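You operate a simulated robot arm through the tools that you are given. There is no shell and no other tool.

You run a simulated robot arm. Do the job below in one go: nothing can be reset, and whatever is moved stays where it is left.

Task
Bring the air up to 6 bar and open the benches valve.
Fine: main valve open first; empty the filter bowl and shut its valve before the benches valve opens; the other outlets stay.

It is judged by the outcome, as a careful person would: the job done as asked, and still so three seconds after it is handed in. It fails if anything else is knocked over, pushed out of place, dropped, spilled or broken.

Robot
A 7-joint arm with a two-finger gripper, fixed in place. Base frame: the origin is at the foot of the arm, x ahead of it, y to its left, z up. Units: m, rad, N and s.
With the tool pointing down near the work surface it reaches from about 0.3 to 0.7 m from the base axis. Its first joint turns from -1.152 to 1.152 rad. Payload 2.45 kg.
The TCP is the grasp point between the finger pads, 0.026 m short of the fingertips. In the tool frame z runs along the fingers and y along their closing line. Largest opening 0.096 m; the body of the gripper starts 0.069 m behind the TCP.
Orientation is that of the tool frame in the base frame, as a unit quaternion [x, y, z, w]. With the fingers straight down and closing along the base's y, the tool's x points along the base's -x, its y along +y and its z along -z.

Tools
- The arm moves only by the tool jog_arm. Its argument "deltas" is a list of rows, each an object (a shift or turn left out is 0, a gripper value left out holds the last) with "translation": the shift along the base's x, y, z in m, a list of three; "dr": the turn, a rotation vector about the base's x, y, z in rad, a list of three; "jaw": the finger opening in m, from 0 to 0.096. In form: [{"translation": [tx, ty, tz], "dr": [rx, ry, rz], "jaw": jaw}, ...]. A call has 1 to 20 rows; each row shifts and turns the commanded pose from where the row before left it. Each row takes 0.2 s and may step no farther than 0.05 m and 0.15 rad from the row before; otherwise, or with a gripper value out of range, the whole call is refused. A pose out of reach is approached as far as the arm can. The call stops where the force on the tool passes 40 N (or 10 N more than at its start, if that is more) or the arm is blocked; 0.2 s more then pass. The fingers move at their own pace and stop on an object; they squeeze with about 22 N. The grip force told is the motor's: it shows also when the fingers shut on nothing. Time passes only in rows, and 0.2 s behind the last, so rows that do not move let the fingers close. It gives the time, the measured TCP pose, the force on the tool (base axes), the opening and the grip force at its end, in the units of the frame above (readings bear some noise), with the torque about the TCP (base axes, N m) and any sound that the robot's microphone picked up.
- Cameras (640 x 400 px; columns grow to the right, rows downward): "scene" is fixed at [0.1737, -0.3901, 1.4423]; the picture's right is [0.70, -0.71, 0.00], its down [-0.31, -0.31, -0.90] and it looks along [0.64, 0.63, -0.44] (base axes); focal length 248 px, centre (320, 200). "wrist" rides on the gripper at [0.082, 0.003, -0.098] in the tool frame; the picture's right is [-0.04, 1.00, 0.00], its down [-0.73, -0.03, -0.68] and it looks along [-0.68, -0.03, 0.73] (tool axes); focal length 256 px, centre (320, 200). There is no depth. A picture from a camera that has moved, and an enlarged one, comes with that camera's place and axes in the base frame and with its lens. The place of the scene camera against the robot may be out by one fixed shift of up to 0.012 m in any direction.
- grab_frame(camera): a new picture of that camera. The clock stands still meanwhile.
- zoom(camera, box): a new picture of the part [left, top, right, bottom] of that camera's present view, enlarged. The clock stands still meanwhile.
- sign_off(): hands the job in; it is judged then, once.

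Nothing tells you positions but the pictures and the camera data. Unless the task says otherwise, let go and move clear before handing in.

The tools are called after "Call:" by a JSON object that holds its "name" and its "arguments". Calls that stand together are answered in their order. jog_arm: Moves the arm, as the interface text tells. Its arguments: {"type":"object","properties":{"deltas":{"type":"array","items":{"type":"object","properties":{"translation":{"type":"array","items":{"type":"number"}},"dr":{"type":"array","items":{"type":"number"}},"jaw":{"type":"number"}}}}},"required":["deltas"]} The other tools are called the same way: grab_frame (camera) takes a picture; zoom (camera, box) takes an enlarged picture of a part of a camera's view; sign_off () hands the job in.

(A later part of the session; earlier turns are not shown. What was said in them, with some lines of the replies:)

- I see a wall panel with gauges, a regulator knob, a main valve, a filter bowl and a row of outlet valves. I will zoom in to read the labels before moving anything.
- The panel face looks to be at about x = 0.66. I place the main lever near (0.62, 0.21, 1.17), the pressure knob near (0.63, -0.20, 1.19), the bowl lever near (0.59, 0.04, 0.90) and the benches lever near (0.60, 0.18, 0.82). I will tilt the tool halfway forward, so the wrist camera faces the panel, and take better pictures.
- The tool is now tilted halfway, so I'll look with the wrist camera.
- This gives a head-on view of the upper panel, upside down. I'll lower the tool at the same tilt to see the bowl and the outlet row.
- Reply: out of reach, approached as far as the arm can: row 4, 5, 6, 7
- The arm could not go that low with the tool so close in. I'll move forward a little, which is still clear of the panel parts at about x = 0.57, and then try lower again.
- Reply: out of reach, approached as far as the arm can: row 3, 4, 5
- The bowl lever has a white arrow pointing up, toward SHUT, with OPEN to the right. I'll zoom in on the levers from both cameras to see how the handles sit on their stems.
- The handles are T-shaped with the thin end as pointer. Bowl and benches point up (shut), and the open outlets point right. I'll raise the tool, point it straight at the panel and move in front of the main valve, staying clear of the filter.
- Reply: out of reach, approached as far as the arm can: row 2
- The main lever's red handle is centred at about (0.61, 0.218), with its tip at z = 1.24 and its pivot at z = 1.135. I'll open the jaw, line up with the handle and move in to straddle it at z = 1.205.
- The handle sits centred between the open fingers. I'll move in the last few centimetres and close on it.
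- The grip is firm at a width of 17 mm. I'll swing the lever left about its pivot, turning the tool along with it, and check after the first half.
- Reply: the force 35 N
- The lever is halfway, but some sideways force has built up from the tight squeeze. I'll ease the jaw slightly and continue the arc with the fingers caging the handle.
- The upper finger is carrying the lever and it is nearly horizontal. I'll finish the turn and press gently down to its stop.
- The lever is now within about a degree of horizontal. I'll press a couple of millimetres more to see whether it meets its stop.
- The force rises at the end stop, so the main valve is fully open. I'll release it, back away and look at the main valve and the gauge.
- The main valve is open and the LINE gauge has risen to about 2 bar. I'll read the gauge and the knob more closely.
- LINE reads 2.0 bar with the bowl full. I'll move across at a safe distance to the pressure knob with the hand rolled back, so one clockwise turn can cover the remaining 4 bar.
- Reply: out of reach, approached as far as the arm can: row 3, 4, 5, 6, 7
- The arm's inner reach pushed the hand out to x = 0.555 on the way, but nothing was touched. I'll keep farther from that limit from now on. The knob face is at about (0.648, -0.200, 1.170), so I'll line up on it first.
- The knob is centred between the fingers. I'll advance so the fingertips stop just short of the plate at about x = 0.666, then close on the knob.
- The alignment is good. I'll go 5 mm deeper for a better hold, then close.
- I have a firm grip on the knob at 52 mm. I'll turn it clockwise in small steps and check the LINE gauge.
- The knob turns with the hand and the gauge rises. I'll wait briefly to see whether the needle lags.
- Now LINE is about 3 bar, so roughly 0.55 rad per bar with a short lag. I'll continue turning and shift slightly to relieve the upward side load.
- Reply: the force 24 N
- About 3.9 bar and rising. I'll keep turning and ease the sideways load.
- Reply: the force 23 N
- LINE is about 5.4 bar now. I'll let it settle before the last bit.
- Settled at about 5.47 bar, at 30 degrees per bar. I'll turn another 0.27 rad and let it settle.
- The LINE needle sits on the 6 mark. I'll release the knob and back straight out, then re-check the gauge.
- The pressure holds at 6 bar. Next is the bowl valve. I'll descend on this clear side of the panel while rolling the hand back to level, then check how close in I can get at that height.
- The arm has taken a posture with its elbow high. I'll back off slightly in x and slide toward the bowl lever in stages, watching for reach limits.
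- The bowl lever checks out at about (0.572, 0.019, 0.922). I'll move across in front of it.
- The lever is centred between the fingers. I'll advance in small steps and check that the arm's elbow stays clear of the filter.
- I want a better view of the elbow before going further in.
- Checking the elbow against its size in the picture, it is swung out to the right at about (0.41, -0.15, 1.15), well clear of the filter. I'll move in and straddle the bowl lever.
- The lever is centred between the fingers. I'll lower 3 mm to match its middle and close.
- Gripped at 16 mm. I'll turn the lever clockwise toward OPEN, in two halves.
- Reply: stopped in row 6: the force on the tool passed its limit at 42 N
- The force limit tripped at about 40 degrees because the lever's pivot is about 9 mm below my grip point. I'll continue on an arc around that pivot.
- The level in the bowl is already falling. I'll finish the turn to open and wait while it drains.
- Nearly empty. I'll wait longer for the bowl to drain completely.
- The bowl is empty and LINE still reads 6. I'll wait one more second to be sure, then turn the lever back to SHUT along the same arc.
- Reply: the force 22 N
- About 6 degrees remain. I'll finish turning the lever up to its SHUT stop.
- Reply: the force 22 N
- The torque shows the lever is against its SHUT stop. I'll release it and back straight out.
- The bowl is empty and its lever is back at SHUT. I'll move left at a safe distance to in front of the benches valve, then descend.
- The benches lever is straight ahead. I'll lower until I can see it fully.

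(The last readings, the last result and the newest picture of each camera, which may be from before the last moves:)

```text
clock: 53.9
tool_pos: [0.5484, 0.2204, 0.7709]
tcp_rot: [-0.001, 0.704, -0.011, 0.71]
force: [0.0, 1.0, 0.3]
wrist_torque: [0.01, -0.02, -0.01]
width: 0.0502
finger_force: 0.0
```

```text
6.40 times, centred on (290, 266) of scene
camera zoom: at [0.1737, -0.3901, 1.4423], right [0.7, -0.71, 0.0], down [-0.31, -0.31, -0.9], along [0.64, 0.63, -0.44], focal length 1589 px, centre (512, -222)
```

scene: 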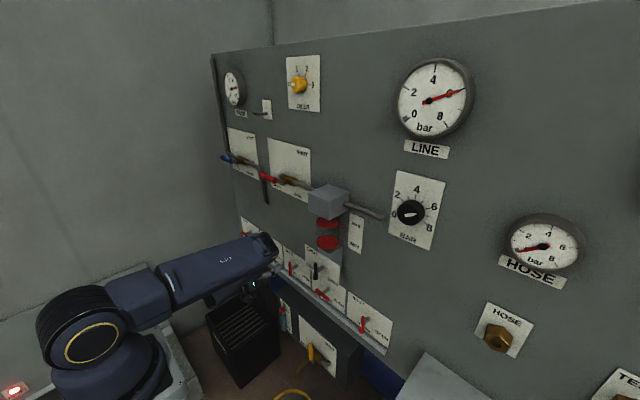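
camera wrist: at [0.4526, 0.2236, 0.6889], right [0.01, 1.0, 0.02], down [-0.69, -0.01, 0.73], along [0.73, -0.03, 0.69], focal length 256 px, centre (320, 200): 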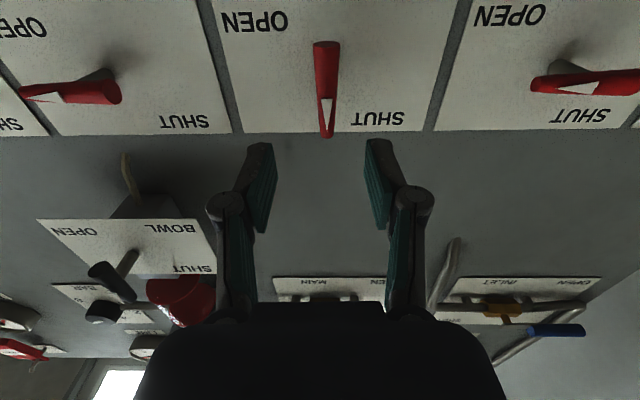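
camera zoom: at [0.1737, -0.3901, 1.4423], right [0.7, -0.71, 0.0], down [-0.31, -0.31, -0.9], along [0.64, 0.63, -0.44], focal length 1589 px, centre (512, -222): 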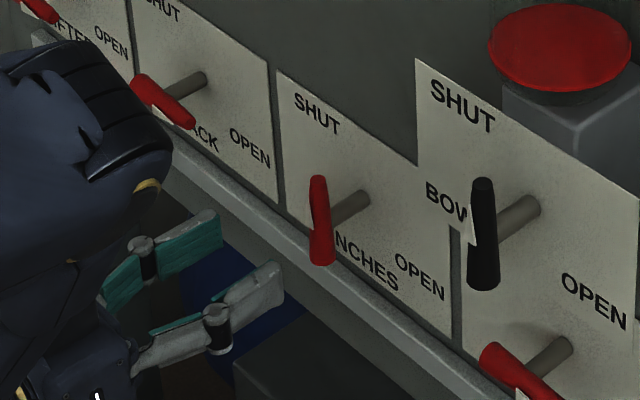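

The benches lever is at about (0.626, 0.2235), spanning z = 0.722 to 0.787, with its pivot near z = 0.750. I'll line up on the pivot and move partway in.

Call:
{"name": "jog_arm", "arguments": {"deltas": [{"translation": [0, 0.003, -0.021]}, {"translation": [0.02, 0, 0]}, {"translation": [0.02, 0, 0]}, {"translation": [0, 0, 0]}]}}

Call:
{"name": "grab_frame", "arguments": {"camera": "wrist"}}

Call:
{"name": "zoom", "arguments": {"camera": "scene", "box": [240, 235, 340, 297]}}

```text
clock: 54.9
tool_pos: [0.5906, 0.2245, 0.7482]
tcp_rot: [-0.001, 0.704, -0.011, 0.71]
force: [1.1, -0.6, -0.1]
wrist_torque: [0.05, -0.01, 0.03]
width: 0.0497
finger_force: 0.0
```

```text
taken
camera wrist: at [0.4933, 0.2266, 0.6667], right [0.02, 1.0, 0.02], down [-0.69, -0.01, 0.73], along [0.73, -0.03, 0.68], focal length 256 px, centre (320, 200)
```

wrist: 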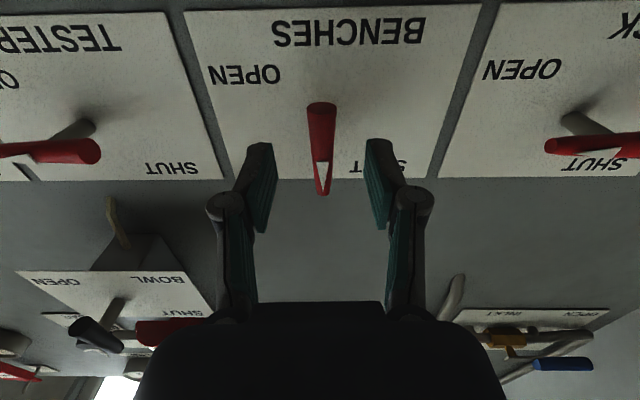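

```text
6.40 times, centred on (290, 266) of scene
camera zoom: at [0.1737, -0.3901, 1.4423], right [0.7, -0.71, 0.0], down [-0.31, -0.31, -0.9], along [0.64, 0.63, -0.44], focal length 1589 px, centre (512, -222)
```

zoom: 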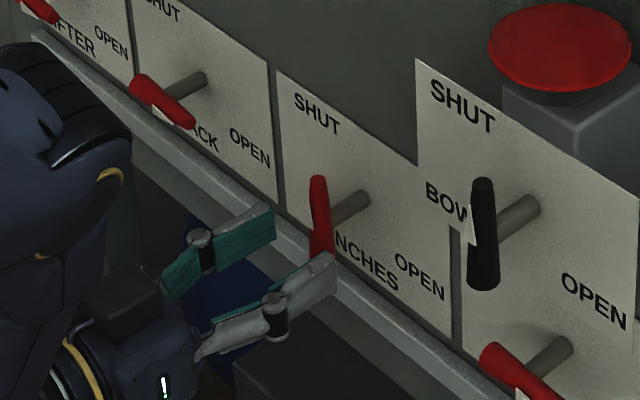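

The alignment is good and the label reads BENCHES. I'll move in and close on the lever at its pivot height.

Call:
{"name": "jog_arm", "arguments": {"deltas": [{"translation": [0.016, -0.0005, 0]}, {"translation": [0.014, 0, 0]}, {"translation": [0, 0, 0]}, {"jaw": 0.0}, {"translation": [0, 0, 0]}, {"translation": [0, 0, 0]}, {"translation": [0, 0, 0]}]}}

Call:
{"name": "grab_frame", "arguments": {"camera": "wrist"}}

Call:
{"name": "zoom", "arguments": {"camera": "scene", "box": [240, 235, 340, 297]}}

```text
clock: 56.5
tool_pos: [0.621, 0.2243, 0.7499]
tcp_rot: [-0.001, 0.705, -0.01, 0.71]
force: [5.6, 11.7, -2.9]
wrist_torque: [0.46, 0.15, 0.15]
width: 0.0162
finger_force: 41.7
```

```text
taken
camera wrist: at [0.5224, 0.2273, 0.6675], right [0.01, 1.0, 0.02], down [-0.69, -0.01, 0.73], along [0.73, -0.03, 0.68], focal length 256 px, centre (320, 200)
```

wrist: 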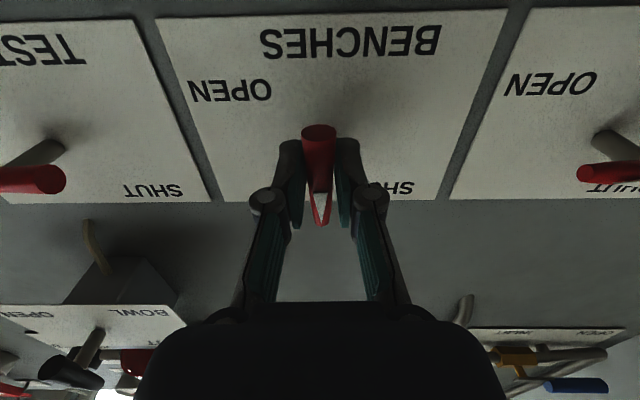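

```text
6.40 times, centred on (290, 266) of scene
camera zoom: at [0.1739, -0.3898, 1.4424], right [0.7, -0.71, 0.0], down [-0.31, -0.31, -0.9], along [0.64, 0.63, -0.44], focal length 1589 px, centre (512, -222)
```

zoom: 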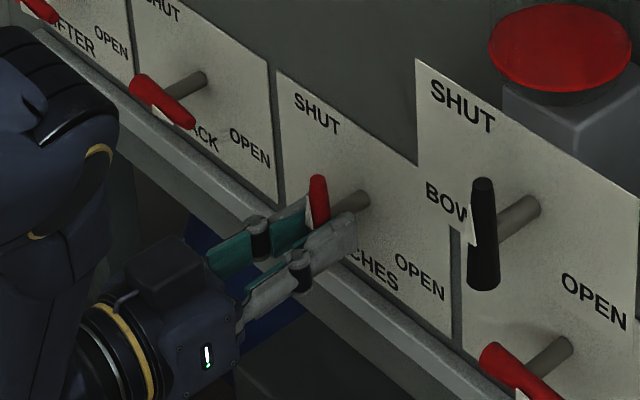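

Gripped. I'll turn it clockwise toward OPEN, checking for drift after the first part.

Call:
{"name": "jog_arm", "arguments": {"deltas": [{"translation": [0, 0.001, 0], "dr": [0.125, 0, 0]}, {"translation": [0, 0.0, 0], "dr": [0.125, 0, 0]}, {"dr": [0.125, 0, 0]}, {"dr": [0.125, 0, 0]}]}}

```text
clock: 57.5
tool_pos: [0.6194, 0.226, 0.7501]
tcp_rot: [0.173, 0.685, 0.167, 0.687]
force: [7.0, 28.6, -0.6]
wrist_torque: [-0.08, -0.37, -0.04]
width: 0.016
finger_force: 42.2
```

The side force shows the pivot is a few millimetres above my grip. I'll shift the command to relieve it and continue along the matching arc.

Call:
{"name": "jog_arm", "arguments": {"deltas": [{"translation": [0, 0.003, 0]}, {"translation": [0, 0.0005, 0.0003], "dr": [0.13, 0, 0]}, {"translation": [0, 0.0004, 0.0004], "dr": [0.13, 0, 0]}, {"translation": [0, 0.0003, 0.0004], "dr": [0.13, 0, 0]}, {"translation": [0, 0.0003, 0.0005], "dr": [0.13, 0, 0]}]}}

Call:
{"name": "grab_frame", "arguments": {"camera": "wrist"}}

Call:
{"name": "zoom", "arguments": {"camera": "scene", "box": [240, 235, 340, 297]}}

```text
clock: 58.7
tool_pos: [0.621, 0.2279, 0.7507]
tcp_rot: [0.347, 0.62, 0.333, 0.62]
force: [-5.7, 10.1, 8.9]
wrist_torque: [-0.03, -0.66, -0.79]
width: 0.016
finger_force: 42.1
```

```text
taken
camera wrist: at [0.5226, 0.2987, 0.7111], right [0.02, 0.5, 0.86], down [-0.69, -0.62, 0.37], along [0.73, -0.6, 0.34], focal length 256 px, centre (320, 200)
```

wrist: 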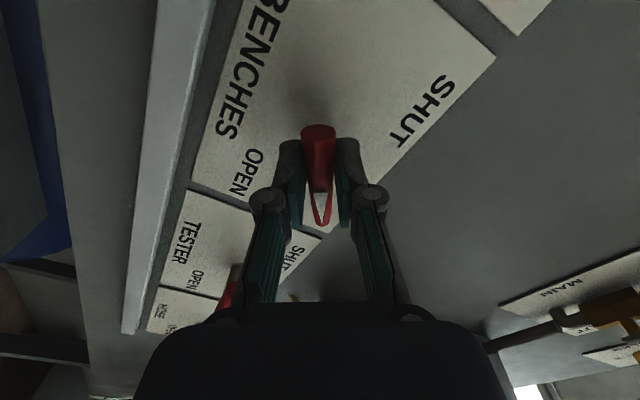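

```text
6.40 times, centred on (290, 266) of scene
camera zoom: at [0.1734, -0.3899, 1.4424], right [0.7, -0.71, 0.0], down [-0.31, -0.31, -0.9], along [0.64, 0.63, -0.44], focal length 1589 px, centre (512, -222)
```

zoom: 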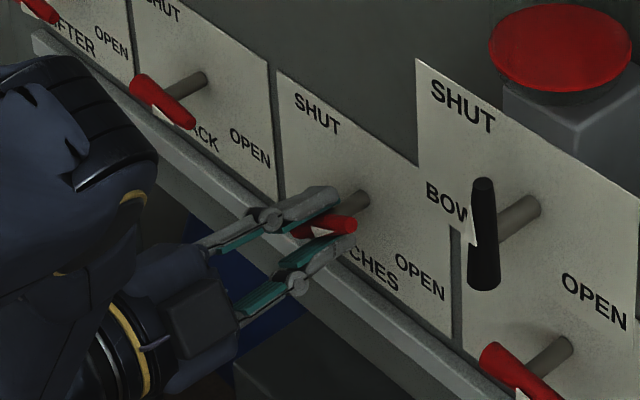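

About 58 degrees. I'll continue to the open stop.

Call:
{"name": "jog_arm", "arguments": {"deltas": [{"translation": [0, 0.0007, 0.001], "dr": [0.13, 0, 0]}, {"translation": [0, 0.0003, 0.001], "dr": [0.13, 0, 0]}, {"translation": [0, 0, 0.0006], "dr": [0.13, 0, 0]}, {"translation": [0, 0, 0.0005], "dr": [0.13, 0, 0]}, {"dr": [0, 0, 0]}]}}

Call:
{"name": "grab_frame", "arguments": {"camera": "wrist"}}

Call:
{"name": "zoom", "arguments": {"camera": "scene", "box": [240, 235, 340, 297]}}

Call:
{"name": "zoom", "arguments": {"camera": "scene", "box": [384, 50, 484, 150]}}

```text
clock: 59.9
tool_pos: [0.6186, 0.228, 0.7511]
tcp_rot: [0.496, 0.513, 0.481, 0.51]
force: [14.9, -2.0, -17.3]
wrist_torque: [0.1, 0.27, 0.5]
width: 0.0159
finger_force: 41.6
```

```text
taken
camera wrist: at [0.5227, 0.3096, 0.7542], right [0.02, 0.01, 1.0], down [-0.69, -0.73, 0.02], along [0.73, -0.69, -0.01], focal length 256 px, centre (320, 200)
```

wrist: 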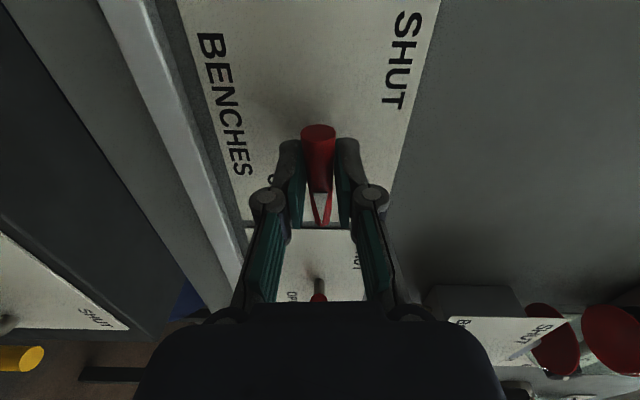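

```text
6.40 times, centred on (290, 266) of scene
camera zoom: at [0.1744, -0.39, 1.4423], right [0.7, -0.71, 0.0], down [-0.31, -0.31, -0.9], along [0.64, 0.63, -0.44], focal length 1589 px, centre (512, -222)
```

zoom: 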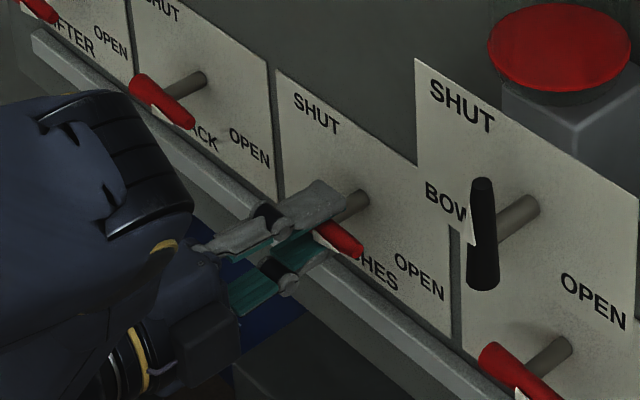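

```text
4.00 times, centred on (434, 100) of scene
camera zoom: at [0.1744, -0.39, 1.4423], right [0.7, -0.71, 0.0], down [-0.31, -0.31, -0.9], along [0.64, 0.63, -0.44], focal length 993 px, centre (-136, 600)
```

zoom: 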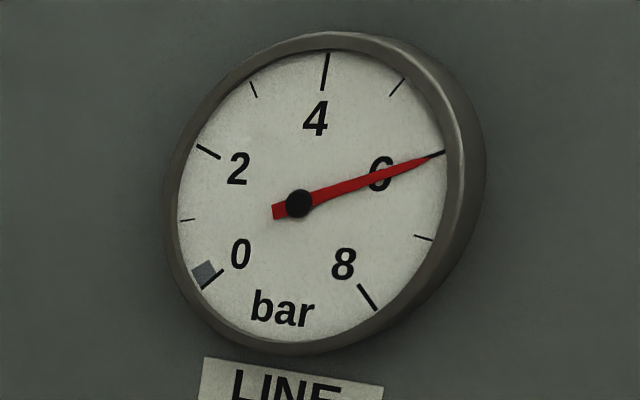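

Nearly 90 degrees, and LINE holds at 6. I'll relieve the load and press the last bit to the stop.

Call:
{"name": "jog_arm", "arguments": {"deltas": [{"translation": [0.0005, 0, -0.0015], "dr": [0.03, 0, 0]}, {"dr": [0.03, 0, 0]}, {"dr": [0.03, 0, 0]}, {"dr": [0, 0, 0]}]}}

```text
clock: 60.9
tool_pos: [0.6203, 0.2282, 0.753]
tcp_rot: [0.517, 0.491, 0.504, 0.488]
force: [-27.8, -18.6, 4.8]
wrist_torque: [-1.12, -0.09, -0.47]
width: 0.0165
finger_force: 41.7
```

The torque shows it is against the open stop. I'll ease off, open the fingers only a little so they stay clear of the rail, and back straight out.

Call:
{"name": "jog_arm", "arguments": {"deltas": [{"dr": [-0.05, 0, 0]}, {"jaw": 0.036}, {"translation": [0, 0, 0]}, {"translation": [0, 0, 0]}, {"translation": [-0.015, 0, 0]}, {"translation": [-0.03, 0, 0]}, {"translation": [-0.03, 0, 0]}]}}

Call:
{"name": "grab_frame", "arguments": {"camera": "wrist"}}

Call:
{"name": "zoom", "arguments": {"camera": "scene", "box": [240, 235, 340, 297]}}

Call:
{"name": "grab_frame", "arguments": {"camera": "scene"}}

```text
clock: 62.5
tool_pos: [0.5444, 0.2307, 0.7522]
tcp_rot: [0.504, 0.503, 0.492, 0.501]
force: [-0.8, 0.4, -0.3]
wrist_torque: [-0.05, -0.03, 0.02]
width: 0.036
finger_force: 0.0
```

```text
taken
camera wrist: at [0.4479, 0.3119, 0.7576], right [0.01, -0.03, 1.0], down [-0.69, -0.73, -0.01], along [0.73, -0.69, -0.03], focal length 256 px, centre (320, 200)
```

wrist: 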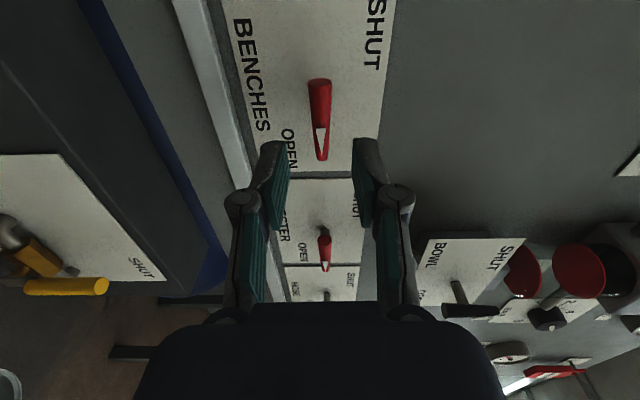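

```text
6.40 times, centred on (290, 266) of scene
camera zoom: at [0.1737, -0.3901, 1.4423], right [0.7, -0.71, 0.0], down [-0.31, -0.31, -0.9], along [0.64, 0.63, -0.44], focal length 1589 px, centre (512, -222)
```

zoom: 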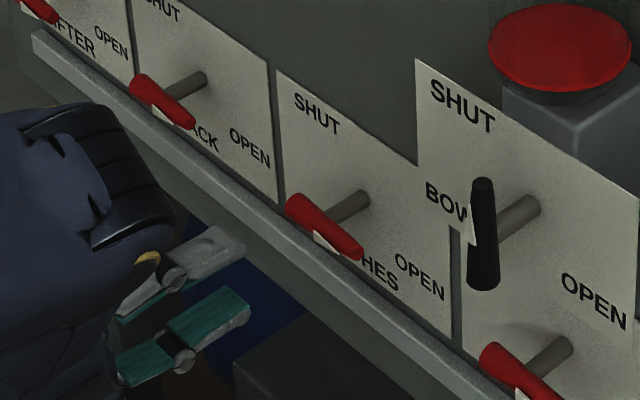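

```text
taken
```

scene: 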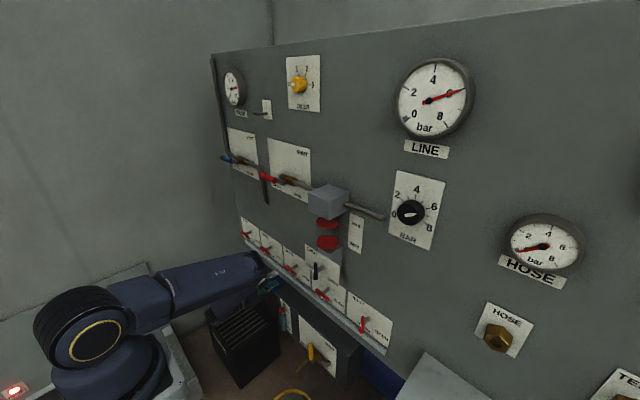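

The benches lever now matches the other open outlets. I'll back off a little more, wait a few seconds and re-check the gauge and all valves.

Call:
{"name": "jog_arm", "arguments": {"deltas": [{"translation": [-0.02, 0, 0.01]}, {"dr": [0, 0, 0]}, {"dr": [0, 0, 0]}, {"dr": [0, 0, 0]}, {"dr": [0, 0, 0]}, {"dr": [0, 0, 0]}, {"dr": [0, 0, 0]}, {"dr": [0, 0, 0]}, {"dr": [0, 0, 0]}, {"dr": [0, 0, 0]}, {"dr": [0, 0, 0]}, {"dr": [0, 0, 0]}, {"dr": [0, 0, 0]}, {"dr": [0, 0, 0]}, {"dr": [0, 0, 0]}]}}

Call:
{"name": "zoom", "arguments": {"camera": "scene", "box": [384, 50, 484, 150]}}

Call:
{"name": "zoom", "arguments": {"camera": "scene", "box": [230, 200, 400, 350]}}

Call:
{"name": "zoom", "arguments": {"camera": "scene", "box": [210, 120, 370, 260]}}

```text
clock: 65.7
tool_pos: [0.5241, 0.2295, 0.762]
tcp_rot: [0.504, 0.504, 0.492, 0.501]
force: [0.4, -0.7, 0.1]
wrist_torque: [0.0, 0.01, -0.02]
width: 0.0363
finger_force: 0.0
```

```text
4.00 times, centred on (434, 100) of scene
camera zoom: at [0.1737, -0.3901, 1.4423], right [0.7, -0.71, 0.0], down [-0.31, -0.31, -0.9], along [0.64, 0.63, -0.44], focal length 993 px, centre (-136, 600)
```

zoom: 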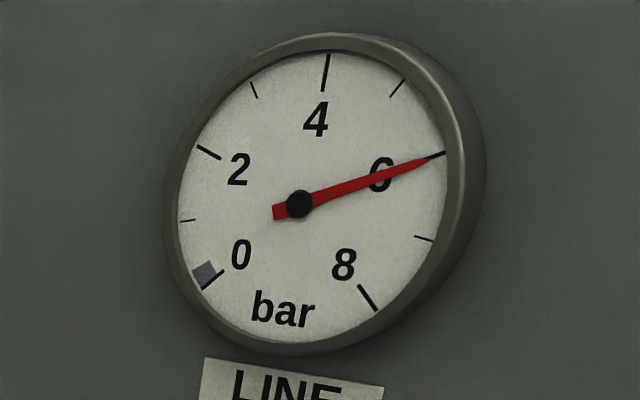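

```text
2.67 times, centred on (315, 275) of scene
camera zoom: at [0.1737, -0.3901, 1.4423], right [0.7, -0.71, 0.0], down [-0.31, -0.31, -0.9], along [0.64, 0.63, -0.44], focal length 662 px, centre (333, 0)
```

zoom: 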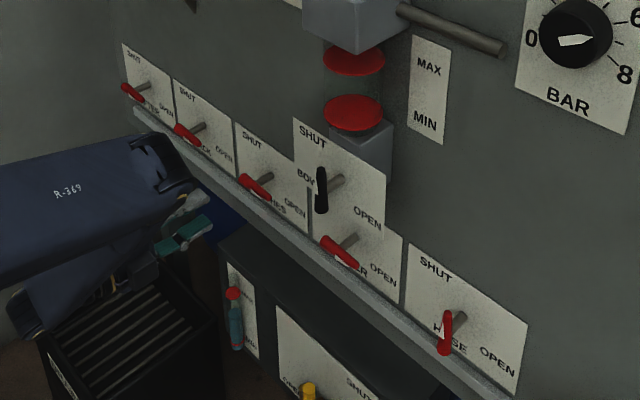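

```text
2.86 times, centred on (290, 190) of scene
camera zoom: at [0.1737, -0.3901, 1.4423], right [0.7, -0.71, 0.0], down [-0.31, -0.31, -0.9], along [0.64, 0.63, -0.44], focal length 709 px, centre (406, 229)
```

zoom: 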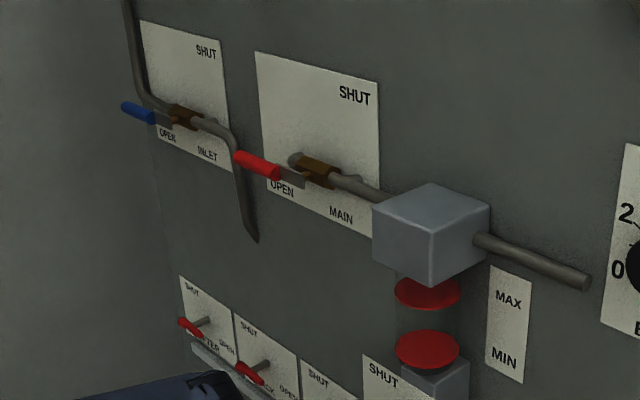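

LINE holds at 6 bar. The main valve is open, the bowl is empty with its valve shut, and the benches valve is open. The other outlets are unchanged and the gripper is clear of the panel, so I'm handing in.

Call:
{"name": "sign_off", "arguments": {}}

```text
The job is handed in.
```

The air is up to 6 bar and the benches valve is open. The LINE gauge was still on the 6 mark about three seconds after I let go of the benches lever.

The steps went in the order you asked:
1. **Main valve:** opened first, to its stop.
2. **Pressure:** raised from 2 to 6 bar with the BAR knob.
3. **Filter bowl:** drained until it looked empty, then its valve was shut.
4. **Benches valve:** opened to its stop, after the bowl valve was shut.

I didn't touch the other outlets: HOSE is still shut, and TESTER and the two left-hand ones are still open. In the last pictures nothing had been knocked or moved, and the gripper was clear of the panel.
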